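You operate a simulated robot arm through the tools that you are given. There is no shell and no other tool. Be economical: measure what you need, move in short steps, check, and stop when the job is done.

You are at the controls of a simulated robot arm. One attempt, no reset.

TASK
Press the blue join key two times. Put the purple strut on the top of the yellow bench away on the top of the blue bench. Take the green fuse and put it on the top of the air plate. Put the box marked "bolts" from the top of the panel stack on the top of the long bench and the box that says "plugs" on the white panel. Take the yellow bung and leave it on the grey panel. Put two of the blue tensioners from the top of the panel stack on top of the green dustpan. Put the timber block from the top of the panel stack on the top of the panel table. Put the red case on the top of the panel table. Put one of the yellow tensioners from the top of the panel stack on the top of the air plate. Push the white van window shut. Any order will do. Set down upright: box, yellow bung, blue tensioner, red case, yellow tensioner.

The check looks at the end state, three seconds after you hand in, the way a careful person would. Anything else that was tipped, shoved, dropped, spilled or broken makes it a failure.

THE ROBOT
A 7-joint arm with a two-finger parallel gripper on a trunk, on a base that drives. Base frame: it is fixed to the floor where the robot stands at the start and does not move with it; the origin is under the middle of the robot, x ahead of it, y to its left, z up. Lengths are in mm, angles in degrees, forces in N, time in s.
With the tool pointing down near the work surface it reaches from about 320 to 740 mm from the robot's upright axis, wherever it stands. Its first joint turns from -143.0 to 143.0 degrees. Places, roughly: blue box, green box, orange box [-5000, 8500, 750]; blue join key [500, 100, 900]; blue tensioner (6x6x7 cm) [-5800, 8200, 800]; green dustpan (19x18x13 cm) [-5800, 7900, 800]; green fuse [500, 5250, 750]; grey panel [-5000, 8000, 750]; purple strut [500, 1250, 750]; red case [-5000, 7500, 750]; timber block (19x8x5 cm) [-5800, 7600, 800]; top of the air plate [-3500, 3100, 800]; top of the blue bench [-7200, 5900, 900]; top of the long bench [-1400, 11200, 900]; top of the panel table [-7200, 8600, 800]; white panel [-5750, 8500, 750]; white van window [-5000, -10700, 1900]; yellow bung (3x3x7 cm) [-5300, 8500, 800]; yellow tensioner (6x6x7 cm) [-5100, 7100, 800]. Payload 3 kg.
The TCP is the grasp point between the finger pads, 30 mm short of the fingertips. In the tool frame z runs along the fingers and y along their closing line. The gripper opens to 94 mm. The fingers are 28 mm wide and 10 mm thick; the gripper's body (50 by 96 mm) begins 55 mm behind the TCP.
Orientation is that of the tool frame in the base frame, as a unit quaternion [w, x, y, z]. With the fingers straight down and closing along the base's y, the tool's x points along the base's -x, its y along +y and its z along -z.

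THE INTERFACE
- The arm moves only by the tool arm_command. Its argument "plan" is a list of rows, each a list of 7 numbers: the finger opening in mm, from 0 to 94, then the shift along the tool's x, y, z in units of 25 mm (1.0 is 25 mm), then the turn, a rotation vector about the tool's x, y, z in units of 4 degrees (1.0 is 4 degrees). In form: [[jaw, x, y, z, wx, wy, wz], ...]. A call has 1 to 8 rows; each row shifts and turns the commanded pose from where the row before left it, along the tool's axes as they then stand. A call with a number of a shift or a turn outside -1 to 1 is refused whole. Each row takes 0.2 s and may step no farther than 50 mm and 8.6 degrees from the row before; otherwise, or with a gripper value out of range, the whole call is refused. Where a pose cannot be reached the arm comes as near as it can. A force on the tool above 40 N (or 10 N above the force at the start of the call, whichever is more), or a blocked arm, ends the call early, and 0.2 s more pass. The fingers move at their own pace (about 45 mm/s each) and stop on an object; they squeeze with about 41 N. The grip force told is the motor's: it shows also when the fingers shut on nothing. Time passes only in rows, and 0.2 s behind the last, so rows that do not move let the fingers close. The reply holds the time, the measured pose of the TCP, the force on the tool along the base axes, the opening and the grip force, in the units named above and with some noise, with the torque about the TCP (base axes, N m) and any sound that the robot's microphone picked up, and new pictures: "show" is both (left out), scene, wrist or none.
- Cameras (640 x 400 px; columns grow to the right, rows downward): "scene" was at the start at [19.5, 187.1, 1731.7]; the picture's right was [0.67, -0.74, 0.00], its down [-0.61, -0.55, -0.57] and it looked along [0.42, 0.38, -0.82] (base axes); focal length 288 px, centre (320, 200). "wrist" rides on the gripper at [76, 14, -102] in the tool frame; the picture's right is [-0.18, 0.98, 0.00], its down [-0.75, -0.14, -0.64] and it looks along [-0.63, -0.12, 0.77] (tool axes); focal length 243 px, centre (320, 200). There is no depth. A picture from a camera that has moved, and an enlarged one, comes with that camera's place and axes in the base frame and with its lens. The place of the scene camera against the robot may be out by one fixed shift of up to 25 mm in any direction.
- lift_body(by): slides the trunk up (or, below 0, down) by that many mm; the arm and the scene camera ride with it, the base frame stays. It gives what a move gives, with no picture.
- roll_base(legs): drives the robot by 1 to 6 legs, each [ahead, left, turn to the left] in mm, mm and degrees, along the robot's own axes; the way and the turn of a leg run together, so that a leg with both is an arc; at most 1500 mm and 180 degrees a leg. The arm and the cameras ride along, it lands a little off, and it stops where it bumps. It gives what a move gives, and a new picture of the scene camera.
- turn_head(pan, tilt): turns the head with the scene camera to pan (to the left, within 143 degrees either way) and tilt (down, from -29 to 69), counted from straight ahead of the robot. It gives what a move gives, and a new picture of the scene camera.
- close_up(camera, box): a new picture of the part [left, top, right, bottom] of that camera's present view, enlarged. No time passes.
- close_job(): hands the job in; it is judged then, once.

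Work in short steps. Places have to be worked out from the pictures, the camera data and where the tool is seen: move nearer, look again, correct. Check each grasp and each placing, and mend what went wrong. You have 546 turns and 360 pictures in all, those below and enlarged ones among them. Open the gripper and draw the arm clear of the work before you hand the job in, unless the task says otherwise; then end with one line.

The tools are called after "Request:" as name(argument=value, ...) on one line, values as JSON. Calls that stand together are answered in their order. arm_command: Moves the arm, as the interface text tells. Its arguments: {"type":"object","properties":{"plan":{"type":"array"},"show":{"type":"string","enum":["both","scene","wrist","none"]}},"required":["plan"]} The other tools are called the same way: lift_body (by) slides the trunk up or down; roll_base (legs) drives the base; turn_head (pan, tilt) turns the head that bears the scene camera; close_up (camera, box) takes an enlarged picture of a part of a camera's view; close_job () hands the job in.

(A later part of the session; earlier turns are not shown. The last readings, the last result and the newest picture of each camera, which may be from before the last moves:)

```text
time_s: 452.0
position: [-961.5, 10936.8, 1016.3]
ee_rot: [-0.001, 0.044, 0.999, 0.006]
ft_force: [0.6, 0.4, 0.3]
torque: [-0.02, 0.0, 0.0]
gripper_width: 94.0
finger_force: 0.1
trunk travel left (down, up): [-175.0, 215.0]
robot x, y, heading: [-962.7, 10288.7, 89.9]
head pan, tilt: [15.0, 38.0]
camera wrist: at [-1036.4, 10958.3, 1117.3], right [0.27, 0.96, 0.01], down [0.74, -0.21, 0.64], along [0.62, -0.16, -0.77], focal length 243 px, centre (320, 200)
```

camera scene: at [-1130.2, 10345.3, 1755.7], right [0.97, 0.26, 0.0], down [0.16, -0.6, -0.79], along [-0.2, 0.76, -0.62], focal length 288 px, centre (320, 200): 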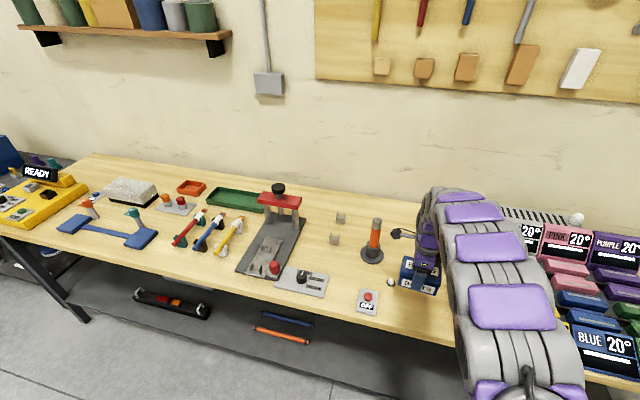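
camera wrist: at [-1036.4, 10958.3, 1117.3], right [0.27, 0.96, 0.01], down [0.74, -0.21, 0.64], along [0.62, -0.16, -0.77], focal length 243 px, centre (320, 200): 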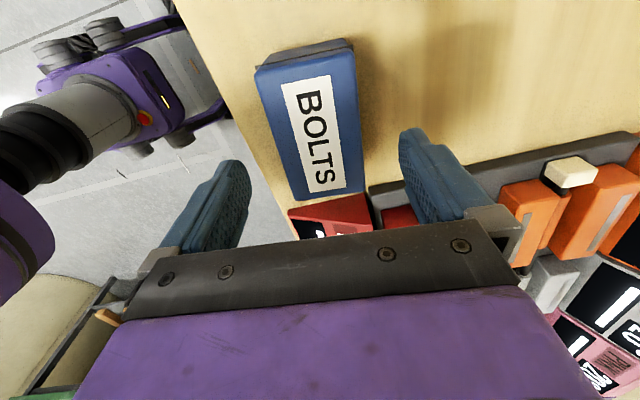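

BOLTS is placed. Next, yellow tensioner (on the way to the air plate). Raise, retract and drive back west then south.

Request:
arm_command(plan=[[94, 0, 0, -1, 0, 0, 0], [94, 0, 0, -1, 0, 0, 0], [94, 0, -1, -1, 0, 0, 0], [94, 0, -1, -1, 0, 0, 0], [94, 0, -1, 0, 0, 0, 0], [94, 0, -1, 0, 0, 0, 0], [94, 0, -1, 0, 0, 0, 0], [94, 0, -1, 0, 0, 0, 0]], show="scene")

Request:
roll_base(legs=[[-360, 0, 0], [0, 1400, 0], [0, 1400, 0], [0, 540, 0]])

```text
time_s: 453.8
position: [-972.6, 10784.3, 1111.5]
ee_rot: [0.0, 0.045, 0.999, 0.005]
ft_force: [-0.2, 0.6, 0.1]
torque: [0.01, 0.01, 0.01]
gripper_width: 94.1
finger_force: 0.1
trunk travel left (down, up): [-175.0, 215.0]
robot x, y, heading: [-957.5, 10291.2, 89.9]
head pan, tilt: [15.0, 38.0]
camera scene: at [-1131.0, 10340.4, 1755.9], right [0.97, 0.26, 0.0], down [0.16, -0.6, -0.79], along [-0.2, 0.76, -0.62], focal length 288 px, centre (320, 200)
```

scene: 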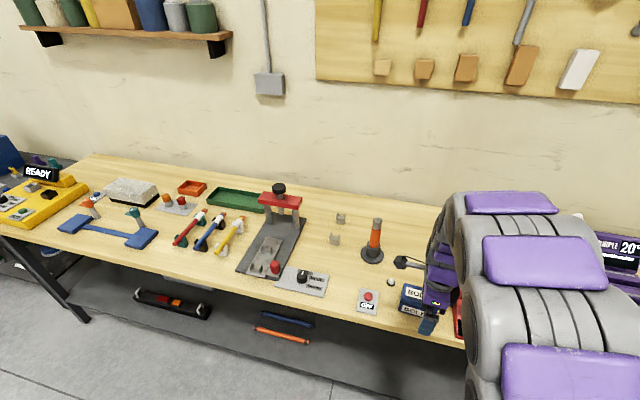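

```text
time_s: 472.3
position: [-4366.3, 10384.9, 1112.2]
ee_rot: [-0.001, 0.041, 0.999, 0.006]
ft_force: [-0.1, 0.9, 0.2]
torque: [0.02, 0.02, 0.03]
gripper_width: 94.0
finger_force: 0.1
trunk travel left (down, up): [-175.0, 215.0]
robot x, y, heading: [-4353.7, 9886.3, 90.3]
head pan, tilt: [15.0, 38.0]
camera scene: at [-4520.8, 9938.1, 1756.2], right [0.96, 0.26, 0.0], down [0.16, -0.6, -0.79], along [-0.21, 0.76, -0.62], focal length 288 px, centre (320, 200)
```

scene: 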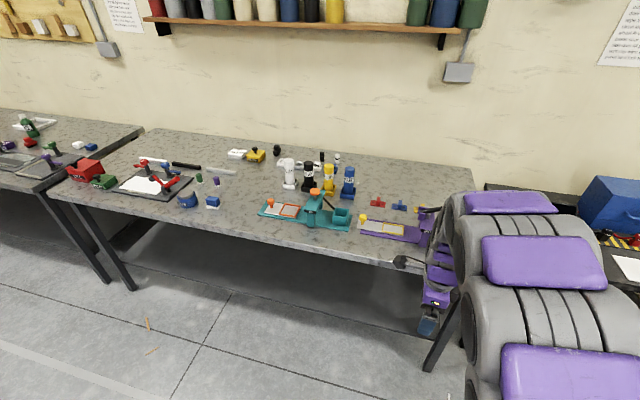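

Request:
roll_base(legs=[[-1100, 0, 0], [-1100, 0, 0], [-1030, 0, 0], [0, 0, 90], [60, 0, 0]])

Request:
turn_head(pan=0, tilt=48)

Request:
close_up(camera="wrist", box=[0, 0, 640, 400])

```text
time_s: 492.4
position: [-4896.5, 6642.7, 1112.1]
ee_rot: [-0.003, -0.69, 0.724, 0.002]
ft_force: [-1.7, 1.1, 0.1]
torque: [-0.05, -0.06, 0.0]
gripper_width: 93.9
finger_force: 0.2
trunk travel left (down, up): [-175.0, 215.0]
robot x, y, heading: [-4399.0, 6674.2, -177.8]
head pan, tilt: [15.0, 38.0]
camera scene: at [-4460.7, 6504.9, 1755.8], right [-0.3, 0.96, 0.0], down [0.59, 0.18, -0.79], along [-0.75, -0.23, -0.62], focal length 288 px, centre (320, 200)
```

scene: 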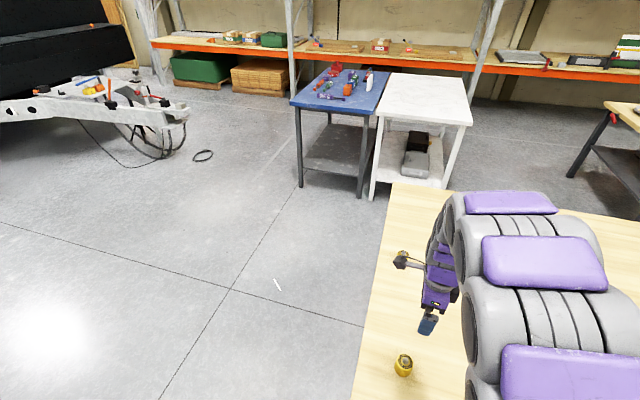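

```text
time_s: 493.2
position: [-4894.7, 6642.4, 1110.8]
ee_rot: [-0.003, -0.69, 0.724, 0.003]
ft_force: [0.0, -0.9, -0.1]
torque: [-0.02, 0.0, -0.04]
gripper_width: 94.0
finger_force: 0.0
trunk travel left (down, up): [-175.0, 215.0]
robot x, y, heading: [-4397.8, 6677.9, -177.9]
head pan, tilt: [0.0, 48.0]
camera scene: at [-4454.6, 6527.8, 1741.5], right [-0.04, 1.0, 0.0], down [0.74, 0.03, -0.67], along [-0.67, -0.03, -0.74], focal length 288 px, centre (320, 200)
```

scene: 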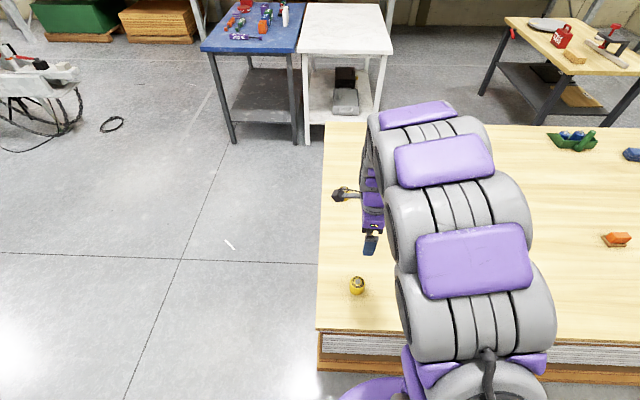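

```text
1.00 times, centred on (320, 200) of wrist (not enlarged: the box is as wide or as high as the picture)
camera zoom: at [-4912.3, 6567.4, 1214.0], right [-0.97, 0.23, 0.01], down [0.18, 0.75, 0.64], along [0.14, 0.63, -0.77], focal length 243 px, centre (320, 200)
```

zoom: 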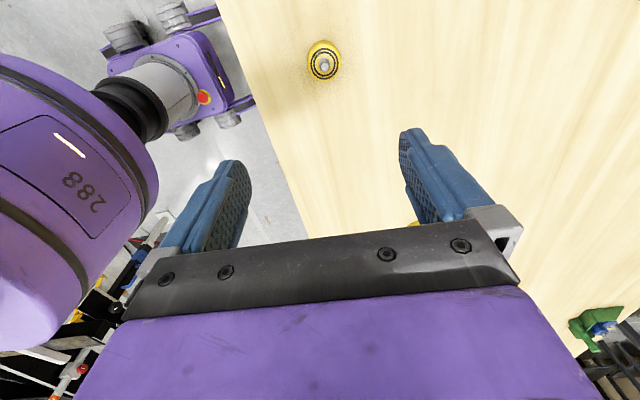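

Yellow tensioner is nearly directly below at (-4903, 6638). Descend.

Request:
arm_command(plan=[[94, 0.15, 0.3, 1, 0, 0, 0], [94, 0, 0, 1, 0, 0, 0], [94, 0, 0, 1, 0, 0, 0], [94, 0, 0, 1, 0, 0, 0], [94, 0, 0, 1, 0, 0, 0], [94, 0, 0, 1, 0, 0, 0], [94, 0, 0, 1, 0, 0, 0], [94, 0, 0, 1, 0, 0, 0]], show="wrist")

```text
time_s: 495.0
position: [-4905.7, 6639.3, 911.3]
ee_rot: [-0.005, -0.69, 0.724, 0.004]
ft_force: [-0.6, 0.4, 0.1]
torque: [0.0, 0.0, -0.01]
gripper_width: 93.8
finger_force: 0.0
trunk travel left (down, up): [-175.0, 215.0]
robot x, y, heading: [-4405.4, 6678.3, -177.6]
head pan, tilt: [0.0, 48.0]
camera wrist: at [-4922.8, 6564.4, 1013.9], right [-0.97, 0.23, 0.01], down [0.19, 0.75, 0.64], along [0.14, 0.63, -0.77], focal length 243 px, centre (320, 200)
```

wrist: 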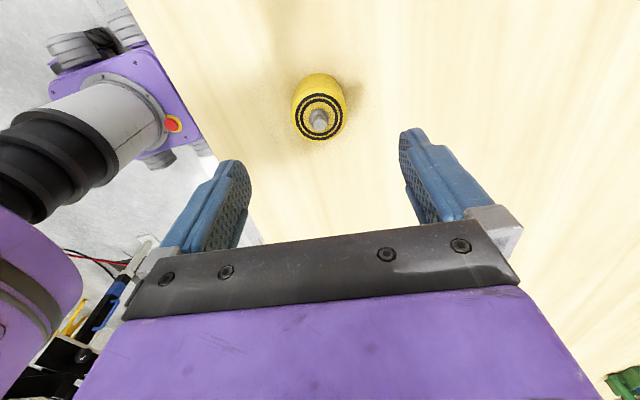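

Request:
arm_command(plan=[[94, 0.2, 0.1, 1, 0, 0, 0], [94, 0, 0, 1, 0, 0, 0], [94, 0, 0, 1, 0, 0, 0], [94, 0, 0, 1, 0, 0, 0], [94, 0, 0, 0.2, 0, 0, 0], [94, 0, 0, 0, 0, 0, 0]], show="wrist")

```text
time_s: 496.4
position: [-4908.3, 6635.3, 806.3]
ee_rot: [-0.003, -0.69, 0.723, 0.004]
ft_force: [0.7, 0.5, -0.2]
torque: [-0.03, 0.0, -0.04]
gripper_width: 94.0
finger_force: 0.1
trunk travel left (down, up): [-175.0, 215.0]
robot x, y, heading: [-4398.0, 6678.9, -177.8]
head pan, tilt: [0.0, 48.0]
camera wrist: at [-4926.4, 6559.9, 908.5], right [-0.97, 0.23, 0.01], down [0.18, 0.75, 0.64], along [0.14, 0.62, -0.77], focal length 243 px, centre (320, 200)
```

wrist: 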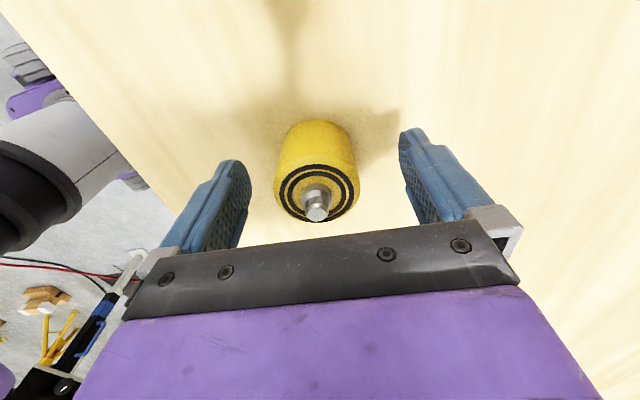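

Request:
arm_command(plan=[[94, 0.25, -0.05, 0, 0, 0, 0], [40, 0, 0, 0, 0, 0, 0], [40, 0, 0, 0, 0, 0, 0], [40, 0, 0, 0, 0, 0, 0], [40, 0, 0, 0, 0, 0, 0], [40, 0, 0, -0.4, 0, 0, 0], [40, 0, 0, -1, 0, 0, 0], [40, 0, 0, -1, 0, 0, 0]], show="wrist")

```text
time_s: 498.2
position: [-4905.9, 6626.9, 867.6]
ee_rot: [-0.003, -0.69, 0.723, 0.004]
ft_force: [-0.3, -0.4, -3.3]
torque: [-0.11, -0.03, 0.0]
gripper_width: 50.3
finger_force: 41.2
trunk travel left (down, up): [-175.0, 215.0]
robot x, y, heading: [-4400.5, 6677.3, -177.7]
head pan, tilt: [0.0, 48.0]
camera wrist: at [-4922.8, 6551.6, 968.8], right [-0.97, 0.23, 0.01], down [0.18, 0.75, 0.64], along [0.14, 0.63, -0.77], focal length 243 px, centre (320, 200)
```

wrist: 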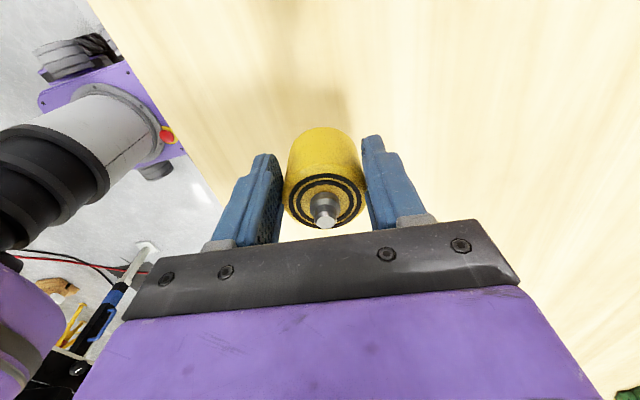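

Tensioner held. Raise, turn south and drive down the west side of the chassis to the air plate.

Request:
arm_command(plan=[[40, 0, 0, -1, 0, 0, 0], [40, 0, 0, -1, 0, 0, 0], [40, 0, 0, -1, 0, 0, 0], [40, 0, -1, -1, 0, 0, 0], [40, 0, -1, -1, 0, 0, 0], [40, 0, -1, -1, 0, 0, 0], [40, 0, 0, -1, 0, 0, 0], [40, 0, 0, -1, 0, 0, 0]], show="none")

Request:
roll_base(legs=[[-100, 0, 0], [0, 0, 88], [1400, 0, 0], [1300, 0, 0]])

```text
time_s: 500.0
position: [-4828.9, 6621.1, 1065.5]
ee_rot: [-0.004, -0.69, 0.723, 0.004]
ft_force: [0.1, -0.7, -2.4]
torque: [-0.01, -0.02, -0.03]
gripper_width: 50.4
finger_force: 41.3
trunk travel left (down, up): [-175.0, 215.0]
robot x, y, heading: [-4403.3, 6678.3, -177.9]
head pan, tilt: [0.0, 48.0]
```

```text
time_s: 517.6
position: [-4194.5, 3548.7, 1065.4]
ee_rot: [0.006, 0.999, -0.036, -0.001]
ft_force: [-0.3, 0.3, -3.5]
torque: [0.0, -0.06, -0.02]
gripper_width: 49.7
finger_force: 41.1
trunk travel left (down, up): [-175.0, 215.0]
robot x, y, heading: [-4240.2, 3979.6, -89.0]
head pan, tilt: [0.0, 48.0]
camera scene: at [-4103.7, 3924.1, 1741.4], right [-1.0, -0.02, 0.0], down [-0.01, 0.74, -0.67], along [0.01, -0.67, -0.74], focal length 288 px, centre (320, 200)
```

scene: 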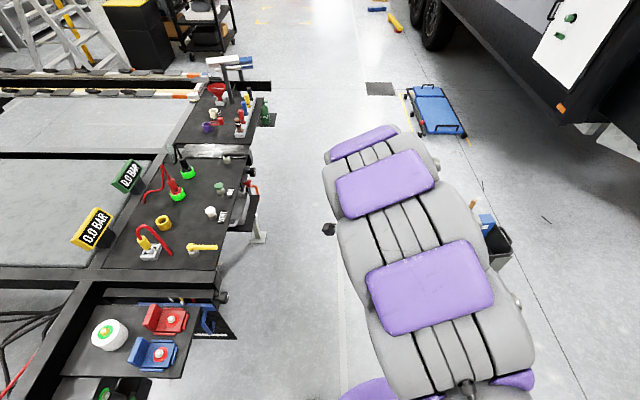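

I see the air plate with BAR gauges, roughly x −3700…−3300, y 2800…3420. Zoom to find free space.

Request:
close_up(camera="scene", box=[60, 70, 300, 290])

```text
1.82 times, centred on (180, 180) of scene
camera zoom: at [-4103.7, 3924.1, 1741.4], right [-1.0, -0.02, 0.0], down [-0.01, 0.74, -0.67], along [0.01, -0.67, -0.74], focal length 525 px, centre (574, 236)
```

zoom: 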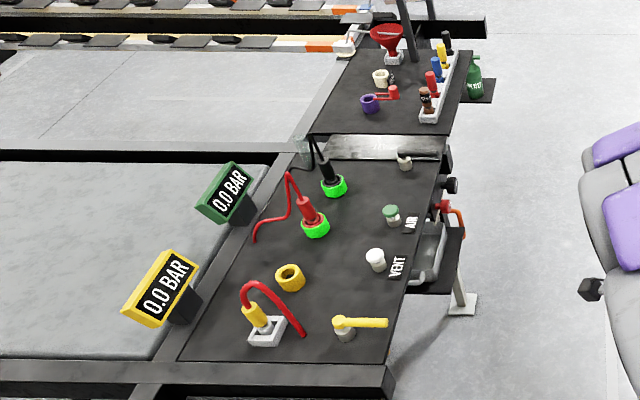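

Free spots: S1 ≈ (-3535, 3202) between yellow ring, VENT knob and lever; S2 ≈ (-3525, 3034). I drive to stand west of the plate, facing east.

Request:
roll_base(legs=[[810, 0, 0], [0, 0, 89], [90, 0, 0]])

Request:
turn_head(pan=-5, tilt=55)

Request:
close_up(camera="wrist", box=[0, 0, 640, 400])

```text
time_s: 526.5
position: [-3706.7, 3192.5, 1065.9]
ee_rot: [0.005, 0.739, 0.674, 0.004]
ft_force: [0.7, -0.3, -2.8]
torque: [0.04, 0.01, -0.02]
gripper_width: 49.9
finger_force: 41.2
trunk travel left (down, up): [-175.0, 215.0]
robot x, y, heading: [-4138.9, 3159.8, -0.5]
head pan, tilt: [0.0, 48.0]
camera scene: at [-4090.4, 3296.3, 1741.3], right [-0.01, -1.0, 0.0], down [-0.75, 0.0, -0.67], along [0.67, -0.01, -0.75], focal length 288 px, centre (320, 200)
```

scene: 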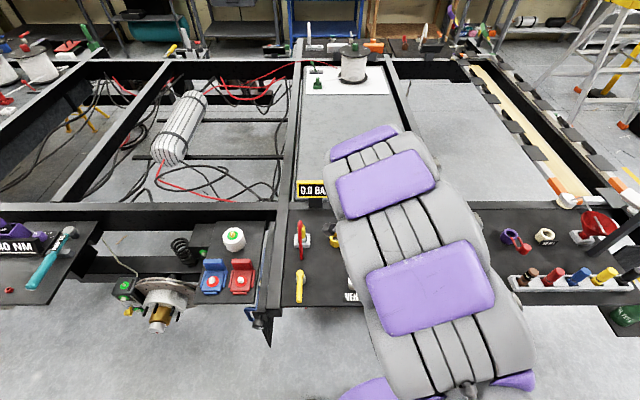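

```text
time_s: 527.2
position: [-3709.8, 3193.0, 1066.7]
ee_rot: [0.005, 0.739, 0.674, 0.004]
ft_force: [0.3, 0.4, -1.3]
torque: [0.06, 0.04, -0.02]
gripper_width: 49.9
finger_force: 41.3
trunk travel left (down, up): [-175.0, 215.0]
robot x, y, heading: [-4136.3, 3162.4, -0.6]
head pan, tilt: [-5.0, 55.0]
camera scene: at [-4099.7, 3289.7, 1732.3], right [-0.09, -1.0, 0.0], down [-0.82, 0.08, -0.57], along [0.57, -0.05, -0.82], focal length 288 px, centre (320, 200)
```

scene: 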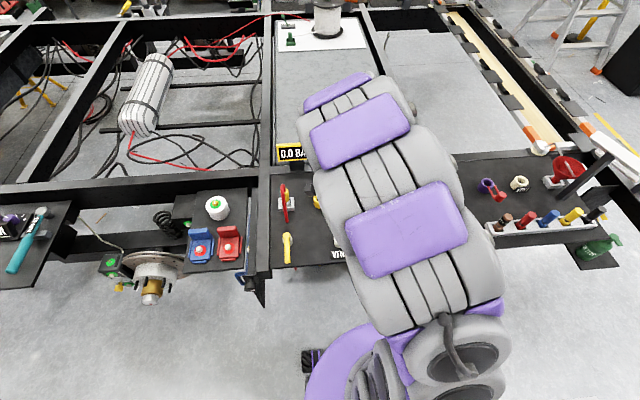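

```text
1.00 times, centred on (320, 200) of wrist (not enlarged: the box is as wide or as high as the picture)
camera zoom: at [-3690.6, 3268.5, 1168.3], right [0.96, -0.27, 0.01], down [-0.22, -0.74, 0.64], along [-0.17, -0.62, -0.77], focal length 243 px, centre (320, 200)
```

zoom: 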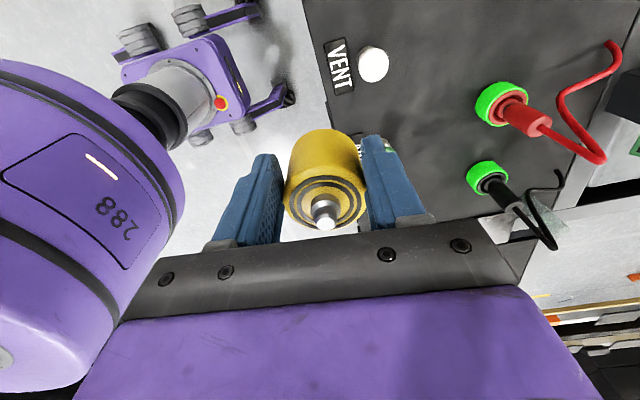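

Chosen spot S1 ≈ (-3570, 3290): clear of VENT (-3640,3186), ring (-3450,3270) and lever (y≈3390). Move over and look.

Request:
arm_command(plan=[[40, 0.73, 0.87, 0, 0, 0, 0], [40, 0.73, 0.87, 0, 0, 0, 0], [40, 0.73, 0.87, 0, 0, 0, 0], [40, 0.73, 0.87, 0, 0, 0, 0], [40, 0.73, 0.87, 0, 0, 0, 0], [40, 0.73, 0.87, 0, 0, 0, 0], [40, 0, 0, 0.5, 0, 0, 0]], show="both")

```text
time_s: 528.8
position: [-3569.1, 3292.1, 1055.1]
ee_rot: [0.004, 0.739, 0.674, 0.005]
ft_force: [0.3, 0.3, -3.4]
torque: [0.08, 0.0, -0.01]
gripper_width: 49.5
finger_force: 41.5
trunk travel left (down, up): [-175.0, 215.0]
robot x, y, heading: [-4138.2, 3159.7, -0.3]
head pan, tilt: [-5.0, 55.0]
camera scene: at [-4097.9, 3290.9, 1732.1], right [-0.09, -1.0, 0.0], down [-0.82, 0.08, -0.57], along [0.57, -0.06, -0.82], focal length 288 px, centre (320, 200)
camera wrist: at [-3549.1, 3366.6, 1157.3], right [0.96, -0.27, 0.01], down [-0.22, -0.74, 0.64], along [-0.17, -0.62, -0.77], focal length 243 px, centre (320, 200)
```

scene: 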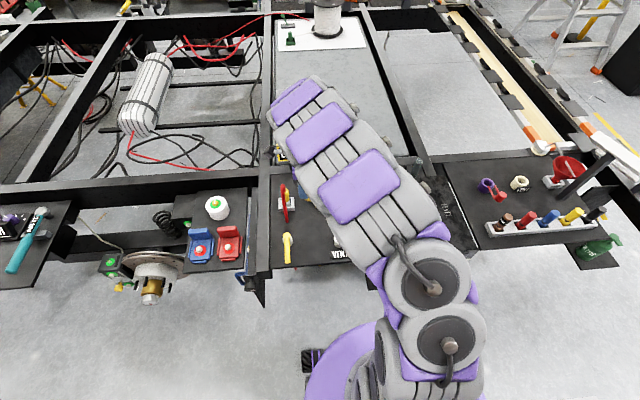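
wrist: 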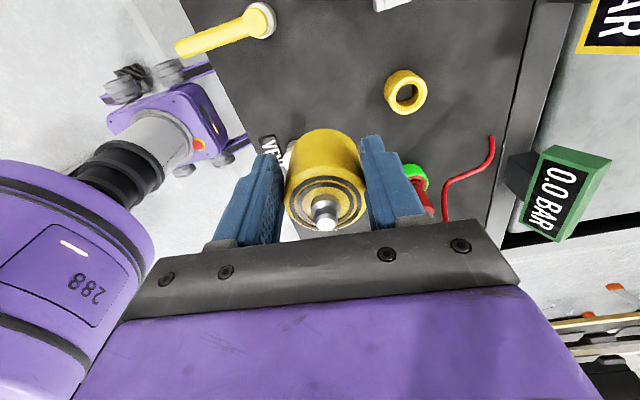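

Shift to (-3565, 3268) for balanced clearance and lower to ~870.

Request:
arm_command(plan=[[40, -0.95, 0.25, 0.4, 0, 0, 0], [40, 0, 0, 1, 0, 0, 0], [40, 0, 0, 1, 0, 0, 0], [40, 0, 0, 1, 0, 0, 0], [40, 0, 0, 1, 0, 0, 0], [40, 0, 0, 1, 0, 0, 0], [40, 0, 0, 1, 0, 0, 0]], show="wrist")

```text
time_s: 530.4
position: [-3562.5, 3264.9, 895.8]
ee_rot: [0.004, 0.74, 0.673, 0.004]
ft_force: [-0.2, 0.0, -3.2]
torque: [0.06, 0.0, -0.03]
gripper_width: 49.3
finger_force: 41.1
trunk travel left (down, up): [-175.0, 215.0]
robot x, y, heading: [-4139.8, 3156.4, -0.2]
head pan, tilt: [-5.0, 55.0]
camera wrist: at [-3543.6, 3341.1, 998.0], right [0.96, -0.27, 0.01], down [-0.22, -0.74, 0.64], along [-0.17, -0.62, -0.77], focal length 243 px, centre (320, 200)
```

wrist: 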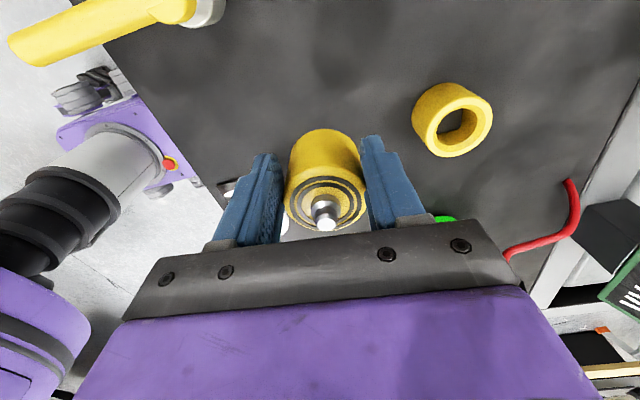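

Request:
arm_command(plan=[[40, 0, 0, 1, 0, 0, 0], [40, 0, 0, 0.4, 0, 0, 0], [40, 0, 0, 0.2, 0, 0, 0], [40, 0, 0, 0.15, 0, 0, 0], [40, 0, 0, 0.15, 0, 0, 0], [40, 0, 0, 0.1, 0, 0, 0]], show="none")

```text
time_s: 531.8
position: [-3562.2, 3265.6, 845.9]
ee_rot: [0.004, 0.739, 0.674, 0.005]
ft_force: [0.3, -0.6, -2.8]
torque: [0.05, 0.0, -0.01]
gripper_width: 49.6
finger_force: 40.5
trunk travel left (down, up): [-175.0, 215.0]
robot x, y, heading: [-4140.2, 3161.1, -0.5]
head pan, tilt: [-5.0, 55.0]
```

Request:
arm_command(plan=[[40, 0, 0, 0.12, 0, 0, 0], [40, 0, 0, 0.12, 0, 0, 0], [40, 0, 0, 0.12, 0, 0, 0], [40, 0, 0, 0.12, 0, 0, 0]], show="none")

```text
time_s: 532.8
position: [-3562.8, 3264.6, 837.1]
ee_rot: [0.006, 0.739, 0.673, 0.005]
ft_force: [-1.0, 2.8, 25.9]
torque: [-0.37, 0.87, -0.12]
gripper_width: 49.6
finger_force: 41.0
trunk travel left (down, up): [-175.0, 215.0]
robot x, y, heading: [-4138.9, 3163.4, -0.6]
head pan, tilt: [-5.0, 55.0]
```

Contact at 837. Release and rise.

Request:
arm_command(plan=[[40, 0, 0, -0.05, 0, 0, 0], [74, 0, 0, 0, 0, 0, 0], [74, 0, 0, 0, 0, 0, 0], [74, 0, 0, -0.4, 0, 0, 0], [74, 0, 0, -1, 0, 0, 0], [74, 0, 0, -1, 0, 0, 0], [94, 0, 0, -1, 0, 0, 0], [94, 0, 0, -1, 0, 0, 0]], show="wrist")

```text
time_s: 534.6
position: [-3564.0, 3267.1, 944.4]
ee_rot: [0.004, 0.739, 0.673, 0.003]
ft_force: [0.5, -0.1, -0.4]
torque: [0.02, 0.02, 0.01]
gripper_width: 93.8
finger_force: 0.1
trunk travel left (down, up): [-175.0, 215.0]
robot x, y, heading: [-4139.9, 3162.0, -0.2]
head pan, tilt: [-5.0, 55.0]
camera wrist: at [-3544.3, 3341.9, 1047.3], right [0.96, -0.27, 0.01], down [-0.22, -0.74, 0.64], along [-0.17, -0.62, -0.77], focal length 243 px, centre (320, 200)
```

wrist: 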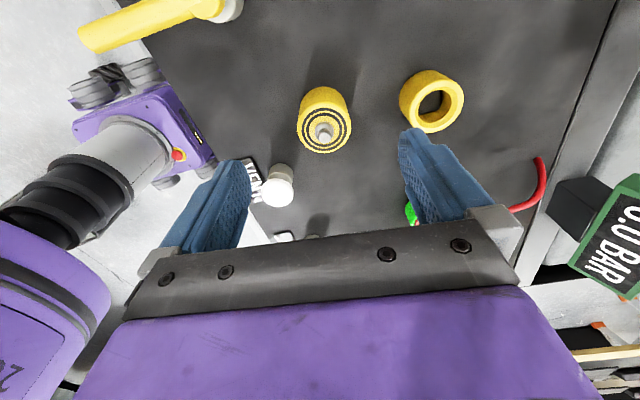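

Tensioner stands on the air plate. Raise and retract, then drive south past the bin, and east.

Request:
arm_command(plan=[[94, 0, 0, -1, 0, 0, 0], [94, 0, 0, -1, 0, 0, 0], [94, 0, 0, -1, 0, 0, 0], [94, 0, 0, -1, 0, 0, 0], [94, -0.7, -1, -1, 0, 0, 0], [94, -0.7, -1, -1, 0, 0, 0], [94, -0.7, -1, 0, 0, 0, 0], [94, -0.7, -1, 0, 0, 0, 0]], show="none")

Request:
roll_base(legs=[[-110, 0, 0], [0, 0, -90], [1000, 0, 0], [950, 0, 0]])

```text
time_s: 536.4
position: [-3672.8, 3203.5, 1093.4]
ee_rot: [0.006, 0.739, 0.674, 0.006]
ft_force: [-0.5, -0.2, -0.4]
torque: [0.0, 0.0, -0.03]
gripper_width: 94.2
finger_force: 0.0
trunk travel left (down, up): [-175.0, 215.0]
robot x, y, heading: [-4138.9, 3158.0, -0.2]
head pan, tilt: [-5.0, 55.0]
```

```text
time_s: 550.7
position: [-4218.3, 743.2, 1094.4]
ee_rot: [0.007, 0.999, -0.049, -0.001]
ft_force: [0.5, -0.2, 0.6]
torque: [0.04, 0.0, 0.02]
gripper_width: 94.1
finger_force: 0.0
trunk travel left (down, up): [-175.0, 215.0]
robot x, y, heading: [-4264.1, 1211.4, -90.8]
head pan, tilt: [-5.0, 55.0]
camera scene: at [-4133.5, 1159.9, 1732.2], right [-1.0, 0.1, 0.0], down [0.08, 0.82, -0.57], along [-0.06, -0.57, -0.82], focal length 288 px, centre (320, 200)
```

scene: 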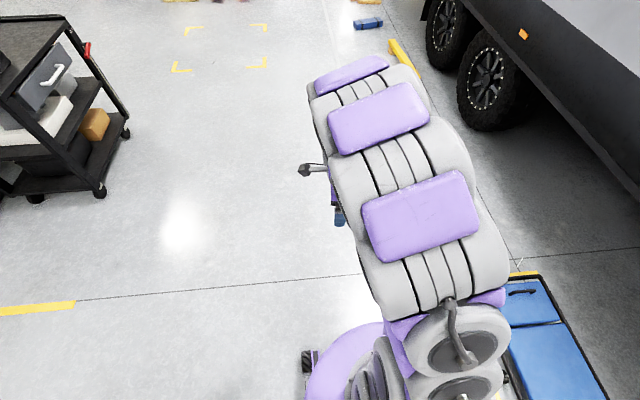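

Request:
roll_base(legs=[[0, 0, 90.8], [1250, 0, 0], [1250, 0, 0], [1150, 0, 0]])

Request:
turn_head(pan=70, tilt=25)

```text
time_s: 572.3
position: [-142.2, 1359.1, 1093.6]
ee_rot: [0.005, 0.73, 0.684, 0.006]
ft_force: [0.2, 0.1, 0.4]
torque: [-0.02, 0.01, -0.01]
gripper_width: 94.0
finger_force: 0.0
trunk travel left (down, up): [-175.0, 215.0]
robot x, y, heading: [-607.1, 1301.4, 1.0]
head pan, tilt: [-5.0, 55.0]
camera scene: at [-571.6, 1433.4, 1732.2], right [-0.07, -1.0, 0.0], down [-0.82, 0.05, -0.57], along [0.57, -0.04, -0.82], focal length 288 px, centre (320, 200)
```

scene: 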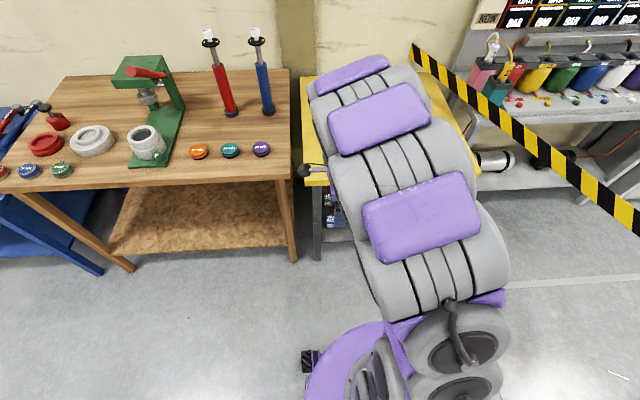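

```text
time_s: 573.7
position: [-143.8, 1359.1, 1096.2]
ee_rot: [0.006, 0.731, 0.683, 0.005]
ft_force: [0.9, -0.3, -0.5]
torque: [0.0, -0.04, 0.0]
gripper_width: 94.1
finger_force: 0.1
trunk travel left (down, up): [-175.0, 215.0]
robot x, y, heading: [-608.3, 1304.9, 1.2]
head pan, tilt: [70.0, 25.0]
camera scene: at [-614.0, 1525.5, 1776.2], right [0.95, -0.32, 0.0], down [-0.14, -0.4, -0.91], along [0.29, 0.86, -0.42], focal length 288 px, centre (320, 200)
```

scene: 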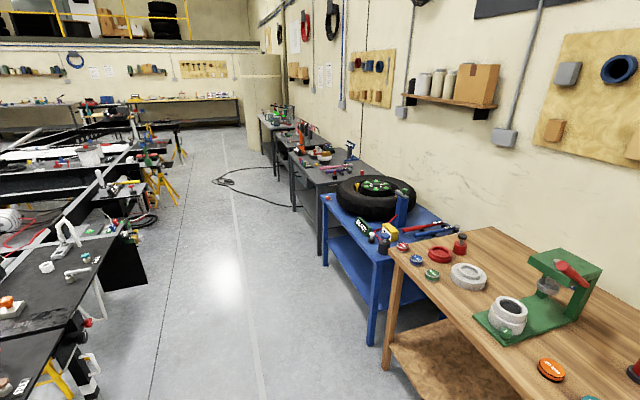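

The aisle is clear up to y≈5000; a cable lies around (285,5100)→(-350,5670). I strafe north facing the benches to about y=4850.

Request:
roll_base(legs=[[0, 1200, -1], [0, 1200, 0], [0, 1100, 0]])

Request:
turn_head(pan=20, tilt=40)

```text
time_s: 590.8
position: [-153.2, 4857.9, 1094.7]
ee_rot: [0.007, 0.736, 0.677, 0.005]
ft_force: [0.5, 0.2, 0.2]
torque: [0.01, 0.0, 0.02]
gripper_width: 94.2
finger_force: 0.1
trunk travel left (down, up): [-175.0, 215.0]
robot x, y, heading: [-615.9, 4808.0, 0.2]
head pan, tilt: [70.0, 25.0]
camera scene: at [-620.3, 5031.1, 1776.3], right [0.94, -0.34, 0.0], down [-0.14, -0.4, -0.91], along [0.31, 0.85, -0.42], focal length 288 px, centre (320, 200)
```

scene: 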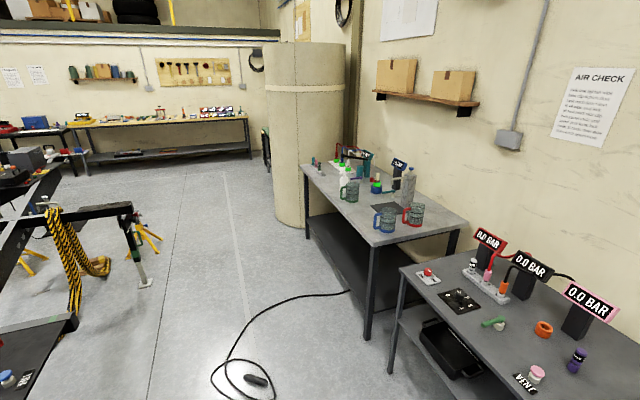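

```text
time_s: 591.9
position: [-154.1, 4857.8, 1094.5]
ee_rot: [0.007, 0.735, 0.678, 0.006]
ft_force: [-0.8, -0.5, 0.0]
torque: [-0.02, -0.01, 0.0]
gripper_width: 94.0
finger_force: 0.1
trunk travel left (down, up): [-175.0, 215.0]
robot x, y, heading: [-620.0, 4807.1, 0.2]
head pan, tilt: [20.0, 40.0]
camera scene: at [-571.7, 4974.5, 1752.9], right [0.35, -0.94, 0.0], down [-0.6, -0.22, -0.76], along [0.72, 0.26, -0.64], focal length 288 px, centre (320, 200)
```

scene: 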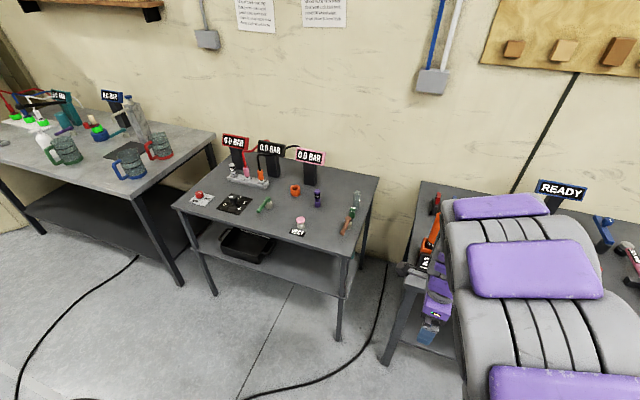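

Zoom in on the "AIR CHECK" bench to find the green fuse.

Request:
close_up(camera="scene", box=[170, 130, 390, 270])

Request:
close_up(camera="scene", box=[380, 160, 640, 300])

```text
2.86 times, centred on (280, 200) of scene
camera zoom: at [-571.7, 4974.5, 1752.9], right [0.35, -0.94, 0.0], down [-0.6, -0.22, -0.76], along [0.72, 0.26, -0.64], focal length 824 px, centre (434, 200)
```

zoom: 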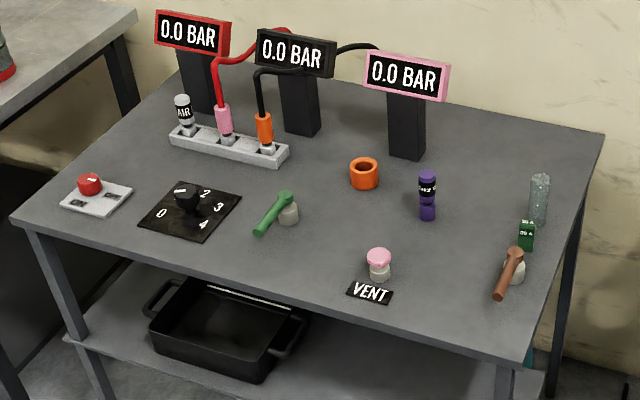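

```text
2.46 times, centred on (510, 230) of scene
camera zoom: at [-571.7, 4974.5, 1752.9], right [0.35, -0.94, 0.0], down [-0.6, -0.22, -0.76], along [0.72, 0.26, -0.64], focal length 710 px, centre (-148, 126)
```

zoom: 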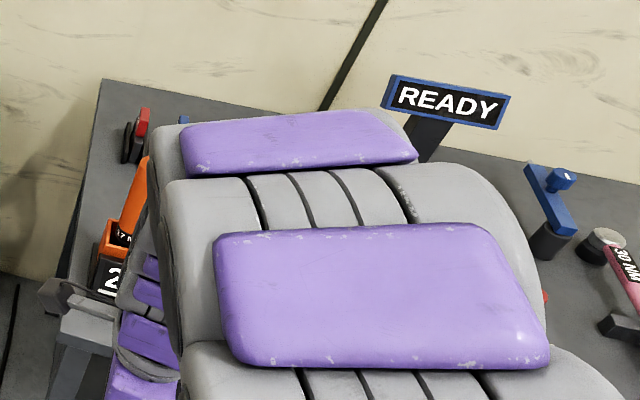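

The green "30 A" fuse stands at about (410, 5190), with the bottle behind and the brown valve before it. Floor cable in front, so I approach at an angle: turn 50° left, then move diagonally to about (-255, 4935).

Request:
roll_base(legs=[[0, 0, 50], [333, -197, 0]])

Request:
arm_command(plan=[[94, 0, 0, 0, 0, 0, -1], [94, 0, 0, 0, 0, 0, -1], [94, 0, 0, 0, 0, 0, -1], [94, 0, 0, 0, 0, 0, -1], [94, 0, 0, 0, 0, 0, -1], [94, 0, 0, 0, 0, 0, -1], [94, 0, 0, 0, 0, 0, -1], [94, 0, 0, 0, 0, 0, -1]], show="none")

Request:
arm_command(plan=[[94, 0, 0, 0, 0, 0, -1], [94, 0, 0, 0, 0, 0, -1], [94, 0, 0, 0, 0, 0, -1], [94, 0, 0, 0, 0, 0, 0]], show="both")

```text
time_s: 596.6
position: [-4.5, 5332.3, 1095.0]
ee_rot: [0.004, 0.375, 0.927, 0.007]
ft_force: [0.3, 1.1, 0.4]
torque: [0.0, -0.03, 0.01]
gripper_width: 94.0
finger_force: 0.1
trunk travel left (down, up): [-175.0, 215.0]
robot x, y, heading: [-259.5, 4940.4, 50.8]
head pan, tilt: [20.0, 40.0]
camera scene: at [-366.8, 5086.4, 1752.7], right [0.94, -0.33, 0.0], down [-0.21, -0.61, -0.76], along [0.25, 0.72, -0.65], focal length 288 px, centre (320, 200)
```

scene: 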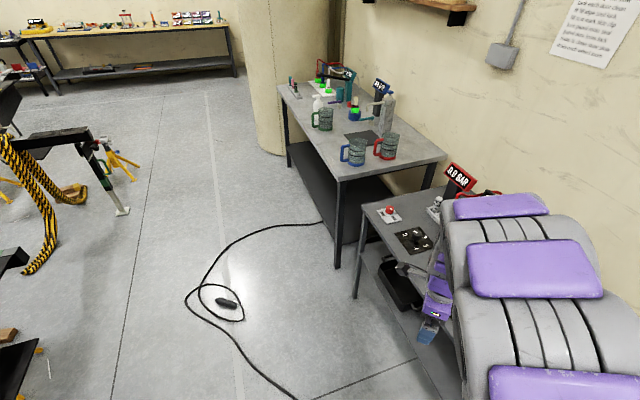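

```text
time_s: 598.4
position: [-6.6, 5329.8, 1095.9]
ee_rot: [0.004, 0.105, 0.994, 0.007]
ft_force: [-1.0, 0.2, -0.3]
torque: [0.03, 0.03, 0.03]
gripper_width: 93.7
finger_force: 0.0
trunk travel left (down, up): [-175.0, 215.0]
robot x, y, heading: [-260.7, 4942.1, 51.1]
head pan, tilt: [20.0, 40.0]
```

```text
time_s: 599.4
position: [-4.3, 5330.9, 1097.3]
ee_rot: [0.006, 0.0, 1.0, 0.005]
ft_force: [0.1, -0.1, 0.3]
torque: [0.0, -0.02, 0.0]
gripper_width: 93.8
finger_force: 0.1
trunk travel left (down, up): [-175.0, 215.0]
robot x, y, heading: [-258.5, 4943.7, 50.9]
head pan, tilt: [20.0, 40.0]
camera scene: at [-366.1, 5084.7, 1752.9], right [0.94, -0.33, 0.0], down [-0.21, -0.61, -0.76], along [0.25, 0.72, -0.64], focal length 288 px, centre (320, 200)
camera wrist: at [-83.4, 5343.7, 1197.1], right [0.18, 0.98, 0.01], down [0.75, -0.15, 0.65], along [0.64, -0.11, -0.76], focal length 243 px, centre (320, 200)
```

scene: 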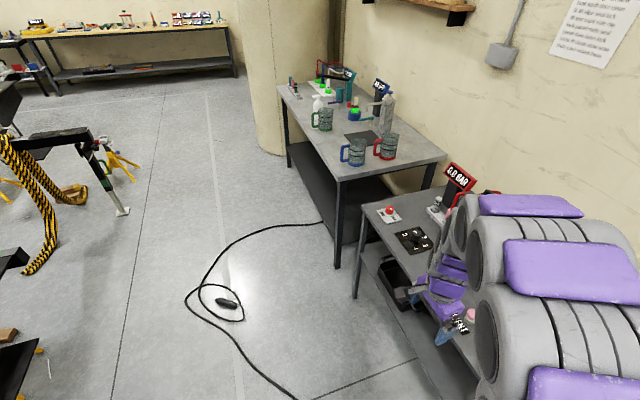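
wrist: 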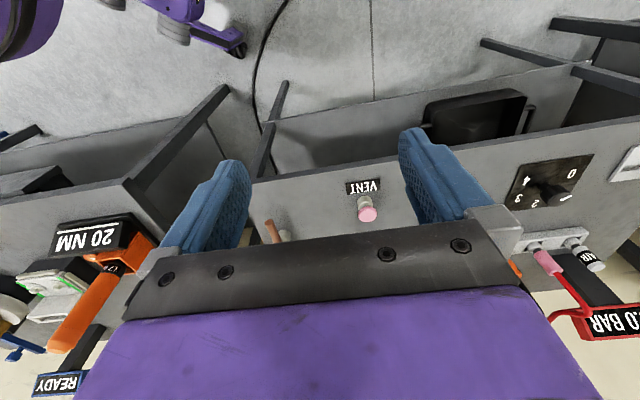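

Move the tool over toward the fuse at height, keeping clear.

Request:
arm_command(plan=[[94, -0.98, -0.4, 0, 0, 0, 0], [94, -0.98, -0.4, 0, 0, 0, 0], [94, -0.98, -0.4, 0, 0, 0, 0], [94, -0.98, -0.4, 0, 0, 0, 0], [94, -0.98, -0.4, 0, 0, 0, 0], [94, -0.98, -0.4, 0, 0, 0, 0], [94, -0.98, -0.4, 0, 0, 0, 0], [94, -0.98, -0.4, 0, 0, 0, 0]], show="none")

Request:
arm_command(plan=[[94, -0.98, -0.4, 0, 0, 0, 0], [94, -0.98, -0.4, 0, 0, 0, 0], [94, -0.98, -0.4, 0, 0, 0, 0], [94, -0.98, -0.4, 0, 0, 0, 0], [94, -0.98, -0.4, 0, 0, 0, 0], [94, -0.98, -0.4, 0, 0, 0, 0], [94, 0, 0, 0, 0, 0, 0]], show="both")

```text
time_s: 601.2
position: [192.3, 5247.2, 1097.6]
ee_rot: [0.006, 0.0, 1.0, 0.007]
ft_force: [-1.2, 0.6, -0.6]
torque: [-0.03, 0.02, -0.03]
gripper_width: 93.8
finger_force: 0.0
trunk travel left (down, up): [-175.0, 215.0]
robot x, y, heading: [-260.3, 4940.6, 51.1]
head pan, tilt: [20.0, 40.0]
```

```text
time_s: 602.8
position: [341.7, 5187.4, 1096.9]
ee_rot: [0.006, 0.0, 1.0, 0.007]
ft_force: [-0.7, 1.0, -0.2]
torque: [0.03, -0.01, 0.03]
gripper_width: 94.3
finger_force: 0.1
trunk travel left (down, up): [-175.0, 215.0]
robot x, y, heading: [-263.5, 4939.7, 50.9]
head pan, tilt: [20.0, 40.0]
camera scene: at [-361.8, 5082.3, 1753.3], right [0.94, -0.33, 0.0], down [-0.21, -0.61, -0.77], along [0.25, 0.72, -0.64], focal length 288 px, centre (320, 200)
camera wrist: at [262.5, 5200.9, 1198.2], right [0.18, 0.98, 0.02], down [0.75, -0.15, 0.65], along [0.64, -0.11, -0.76], focal length 243 px, centre (320, 200)
```

scene: 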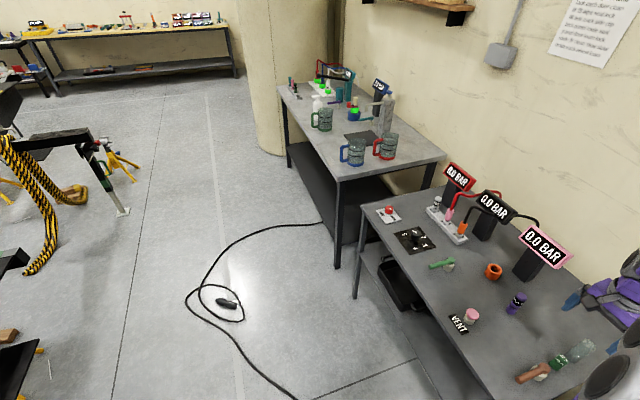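
wrist: 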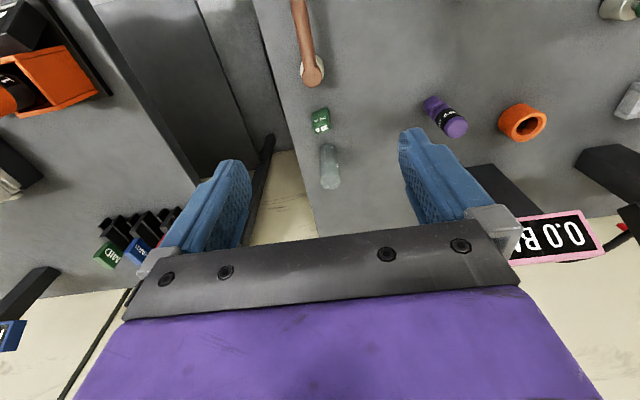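

Zoom in on the fuse and its neighbours.

Request:
close_up(camera="wrist", box=[270, 40, 390, 220])

Request:
close_up(camera="wrist", box=[60, 180, 220, 300])

```text
2.22 times, centred on (330, 130) of wrist
camera zoom: at [262.5, 5200.9, 1198.2], right [0.18, 0.98, 0.02], down [0.75, -0.15, 0.65], along [0.64, -0.11, -0.76], focal length 539 px, centre (298, 356)
```

zoom: 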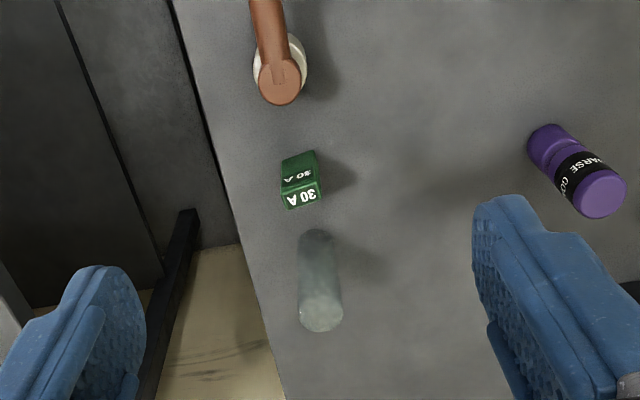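

```text
3.33 times, centred on (140, 240) of wrist
camera zoom: at [262.5, 5200.9, 1198.2], right [0.18, 0.98, 0.02], down [0.75, -0.15, 0.65], along [0.64, -0.11, -0.76], focal length 809 px, centre (920, 67)
```

zoom: 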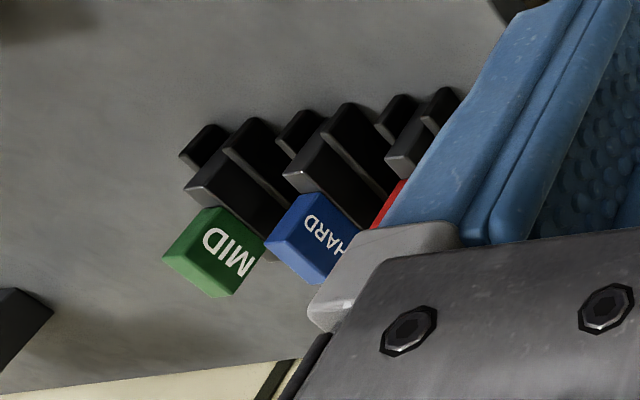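

Fuse "30 A" confirmed at ≈ (393, 5183); bottle's near side x≈436. Narrow the jaw to 60 and descend over it to ~960.

Request:
arm_command(plan=[[60, -1, -0.1, 0, 0, 0, 0], [60, -1, -0.1, 0, 0, 0, 0], [60, 0, 0, 1, 0, 0, 0], [60, 0, 0, 1, 0, 0, 0], [60, 0, 0, 1, 0, 0, 0], [60, 0, 0, 1, 0, 0, 0], [60, 0, 0, 1, 0, 0, 0], [60, 0, 0, 0, 0, 0, 0]], show="both")

```text
time_s: 604.6
position: [391.1, 5184.6, 974.1]
ee_rot: [0.005, 0.0, 1.0, 0.007]
ft_force: [-0.8, -0.3, 0.2]
torque: [-0.02, 0.01, -0.01]
gripper_width: 60.1
finger_force: 0.0
trunk travel left (down, up): [-175.0, 215.0]
robot x, y, heading: [-260.8, 4937.9, 50.8]
head pan, tilt: [20.0, 40.0]
camera scene: at [-361.7, 5082.8, 1753.3], right [0.94, -0.33, 0.0], down [-0.21, -0.61, -0.76], along [0.25, 0.72, -0.64], focal length 288 px, centre (320, 200)
camera wrist: at [312.2, 5198.0, 1073.6], right [0.18, 0.98, 0.02], down [0.75, -0.15, 0.65], along [0.64, -0.11, -0.76], focal length 243 px, centre (320, 200)
```

scene: 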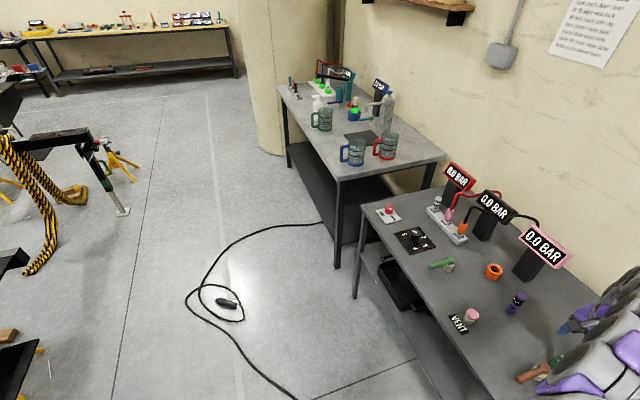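
wrist: 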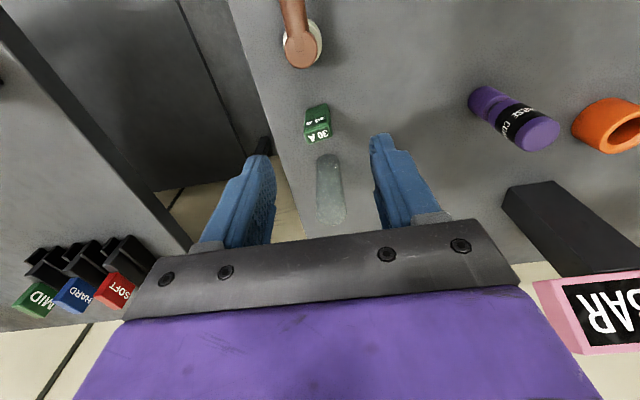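

Request:
arm_command(plan=[[60, 0, 0, 1, 0, 0, 0], [60, 0, 0, 0.6, 0, 0, 0], [60, 0, 0, 0, 0, 0, 0]], show="wrist")

```text
time_s: 605.4
position: [391.4, 5185.4, 932.6]
ee_rot: [0.005, 0.0, 1.0, 0.007]
ft_force: [0.7, 0.7, -0.8]
torque: [0.01, 0.01, -0.06]
gripper_width: 60.1
finger_force: 0.1
trunk travel left (down, up): [-175.0, 215.0]
robot x, y, heading: [-257.0, 4939.8, 50.9]
head pan, tilt: [20.0, 40.0]
camera wrist: at [313.2, 5199.0, 1033.4], right [0.18, 0.98, 0.02], down [0.75, -0.15, 0.65], along [0.64, -0.11, -0.76], focal length 243 px, centre (320, 200)
```

wrist: 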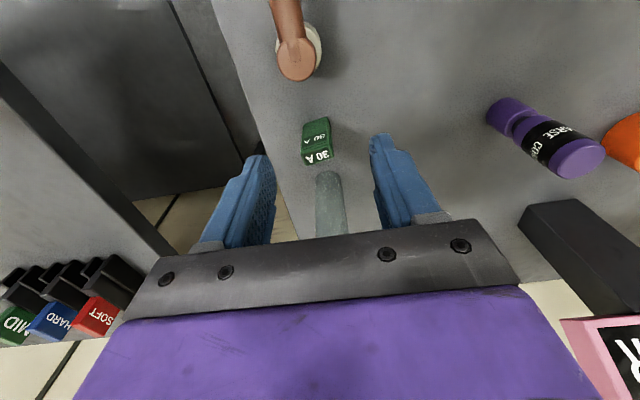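

Refined: fuse centre (400, 5182, 860). Shift 8 mm and descend to ~882.

Request:
arm_command(plan=[[60, -0.3, -0.1, 1, 0, 0, 0], [60, 0, 0, 1, 0, 0, 0], [60, 0, 0, 0, 0, 0, 0]], show="wrist")

```text
time_s: 606.2
position: [397.5, 5182.8, 882.9]
ee_rot: [0.005, 0.0, 1.0, 0.007]
ft_force: [-0.4, -0.6, 0.6]
torque: [-0.01, 0.01, -0.01]
gripper_width: 60.0
finger_force: 0.0
trunk travel left (down, up): [-175.0, 215.0]
robot x, y, heading: [-263.0, 4937.9, 51.0]
head pan, tilt: [20.0, 40.0]
camera wrist: at [319.7, 5197.2, 984.5], right [0.18, 0.98, 0.02], down [0.75, -0.15, 0.65], along [0.64, -0.11, -0.76], focal length 243 px, centre (320, 200)
```

wrist: 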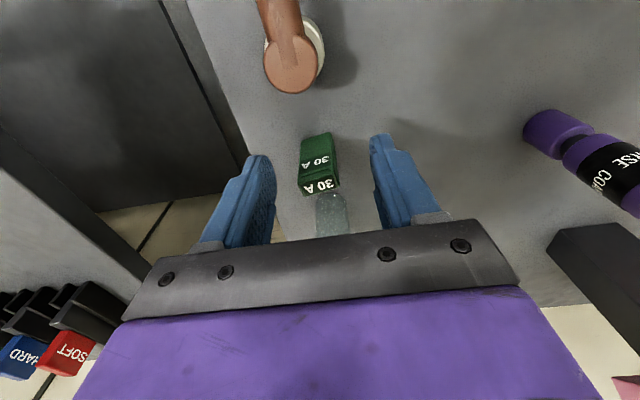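

Well aligned. Close on the fuse.

Request:
arm_command(plan=[[60, 0, 0, 0.15, 0, 0, 0], [5, 0, 0, 0, 0, 0, 0], [5, 0, 0, 0, 0, 0, 0], [5, 0, 0, 0, 0, 0, 0], [5, 0, 0, 0, 0, 0, 0]], show="wrist")

```text
time_s: 607.4
position: [399.3, 5184.6, 879.4]
ee_rot: [0.006, -0.001, 1.0, 0.007]
ft_force: [-0.2, -0.6, -0.3]
torque: [0.01, 0.01, 0.01]
gripper_width: 24.1
finger_force: 41.5
trunk travel left (down, up): [-175.0, 215.0]
robot x, y, heading: [-257.3, 4938.2, 50.8]
head pan, tilt: [20.0, 40.0]
camera wrist: at [320.5, 5196.9, 980.6], right [0.18, 0.98, 0.02], down [0.75, -0.15, 0.65], along [0.64, -0.11, -0.76], focal length 243 px, centre (320, 200)
```

wrist: 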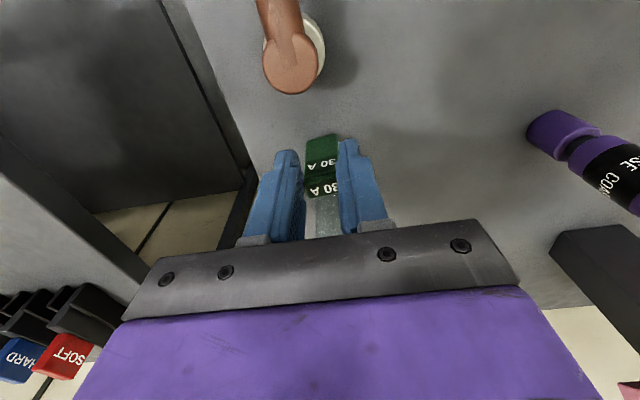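

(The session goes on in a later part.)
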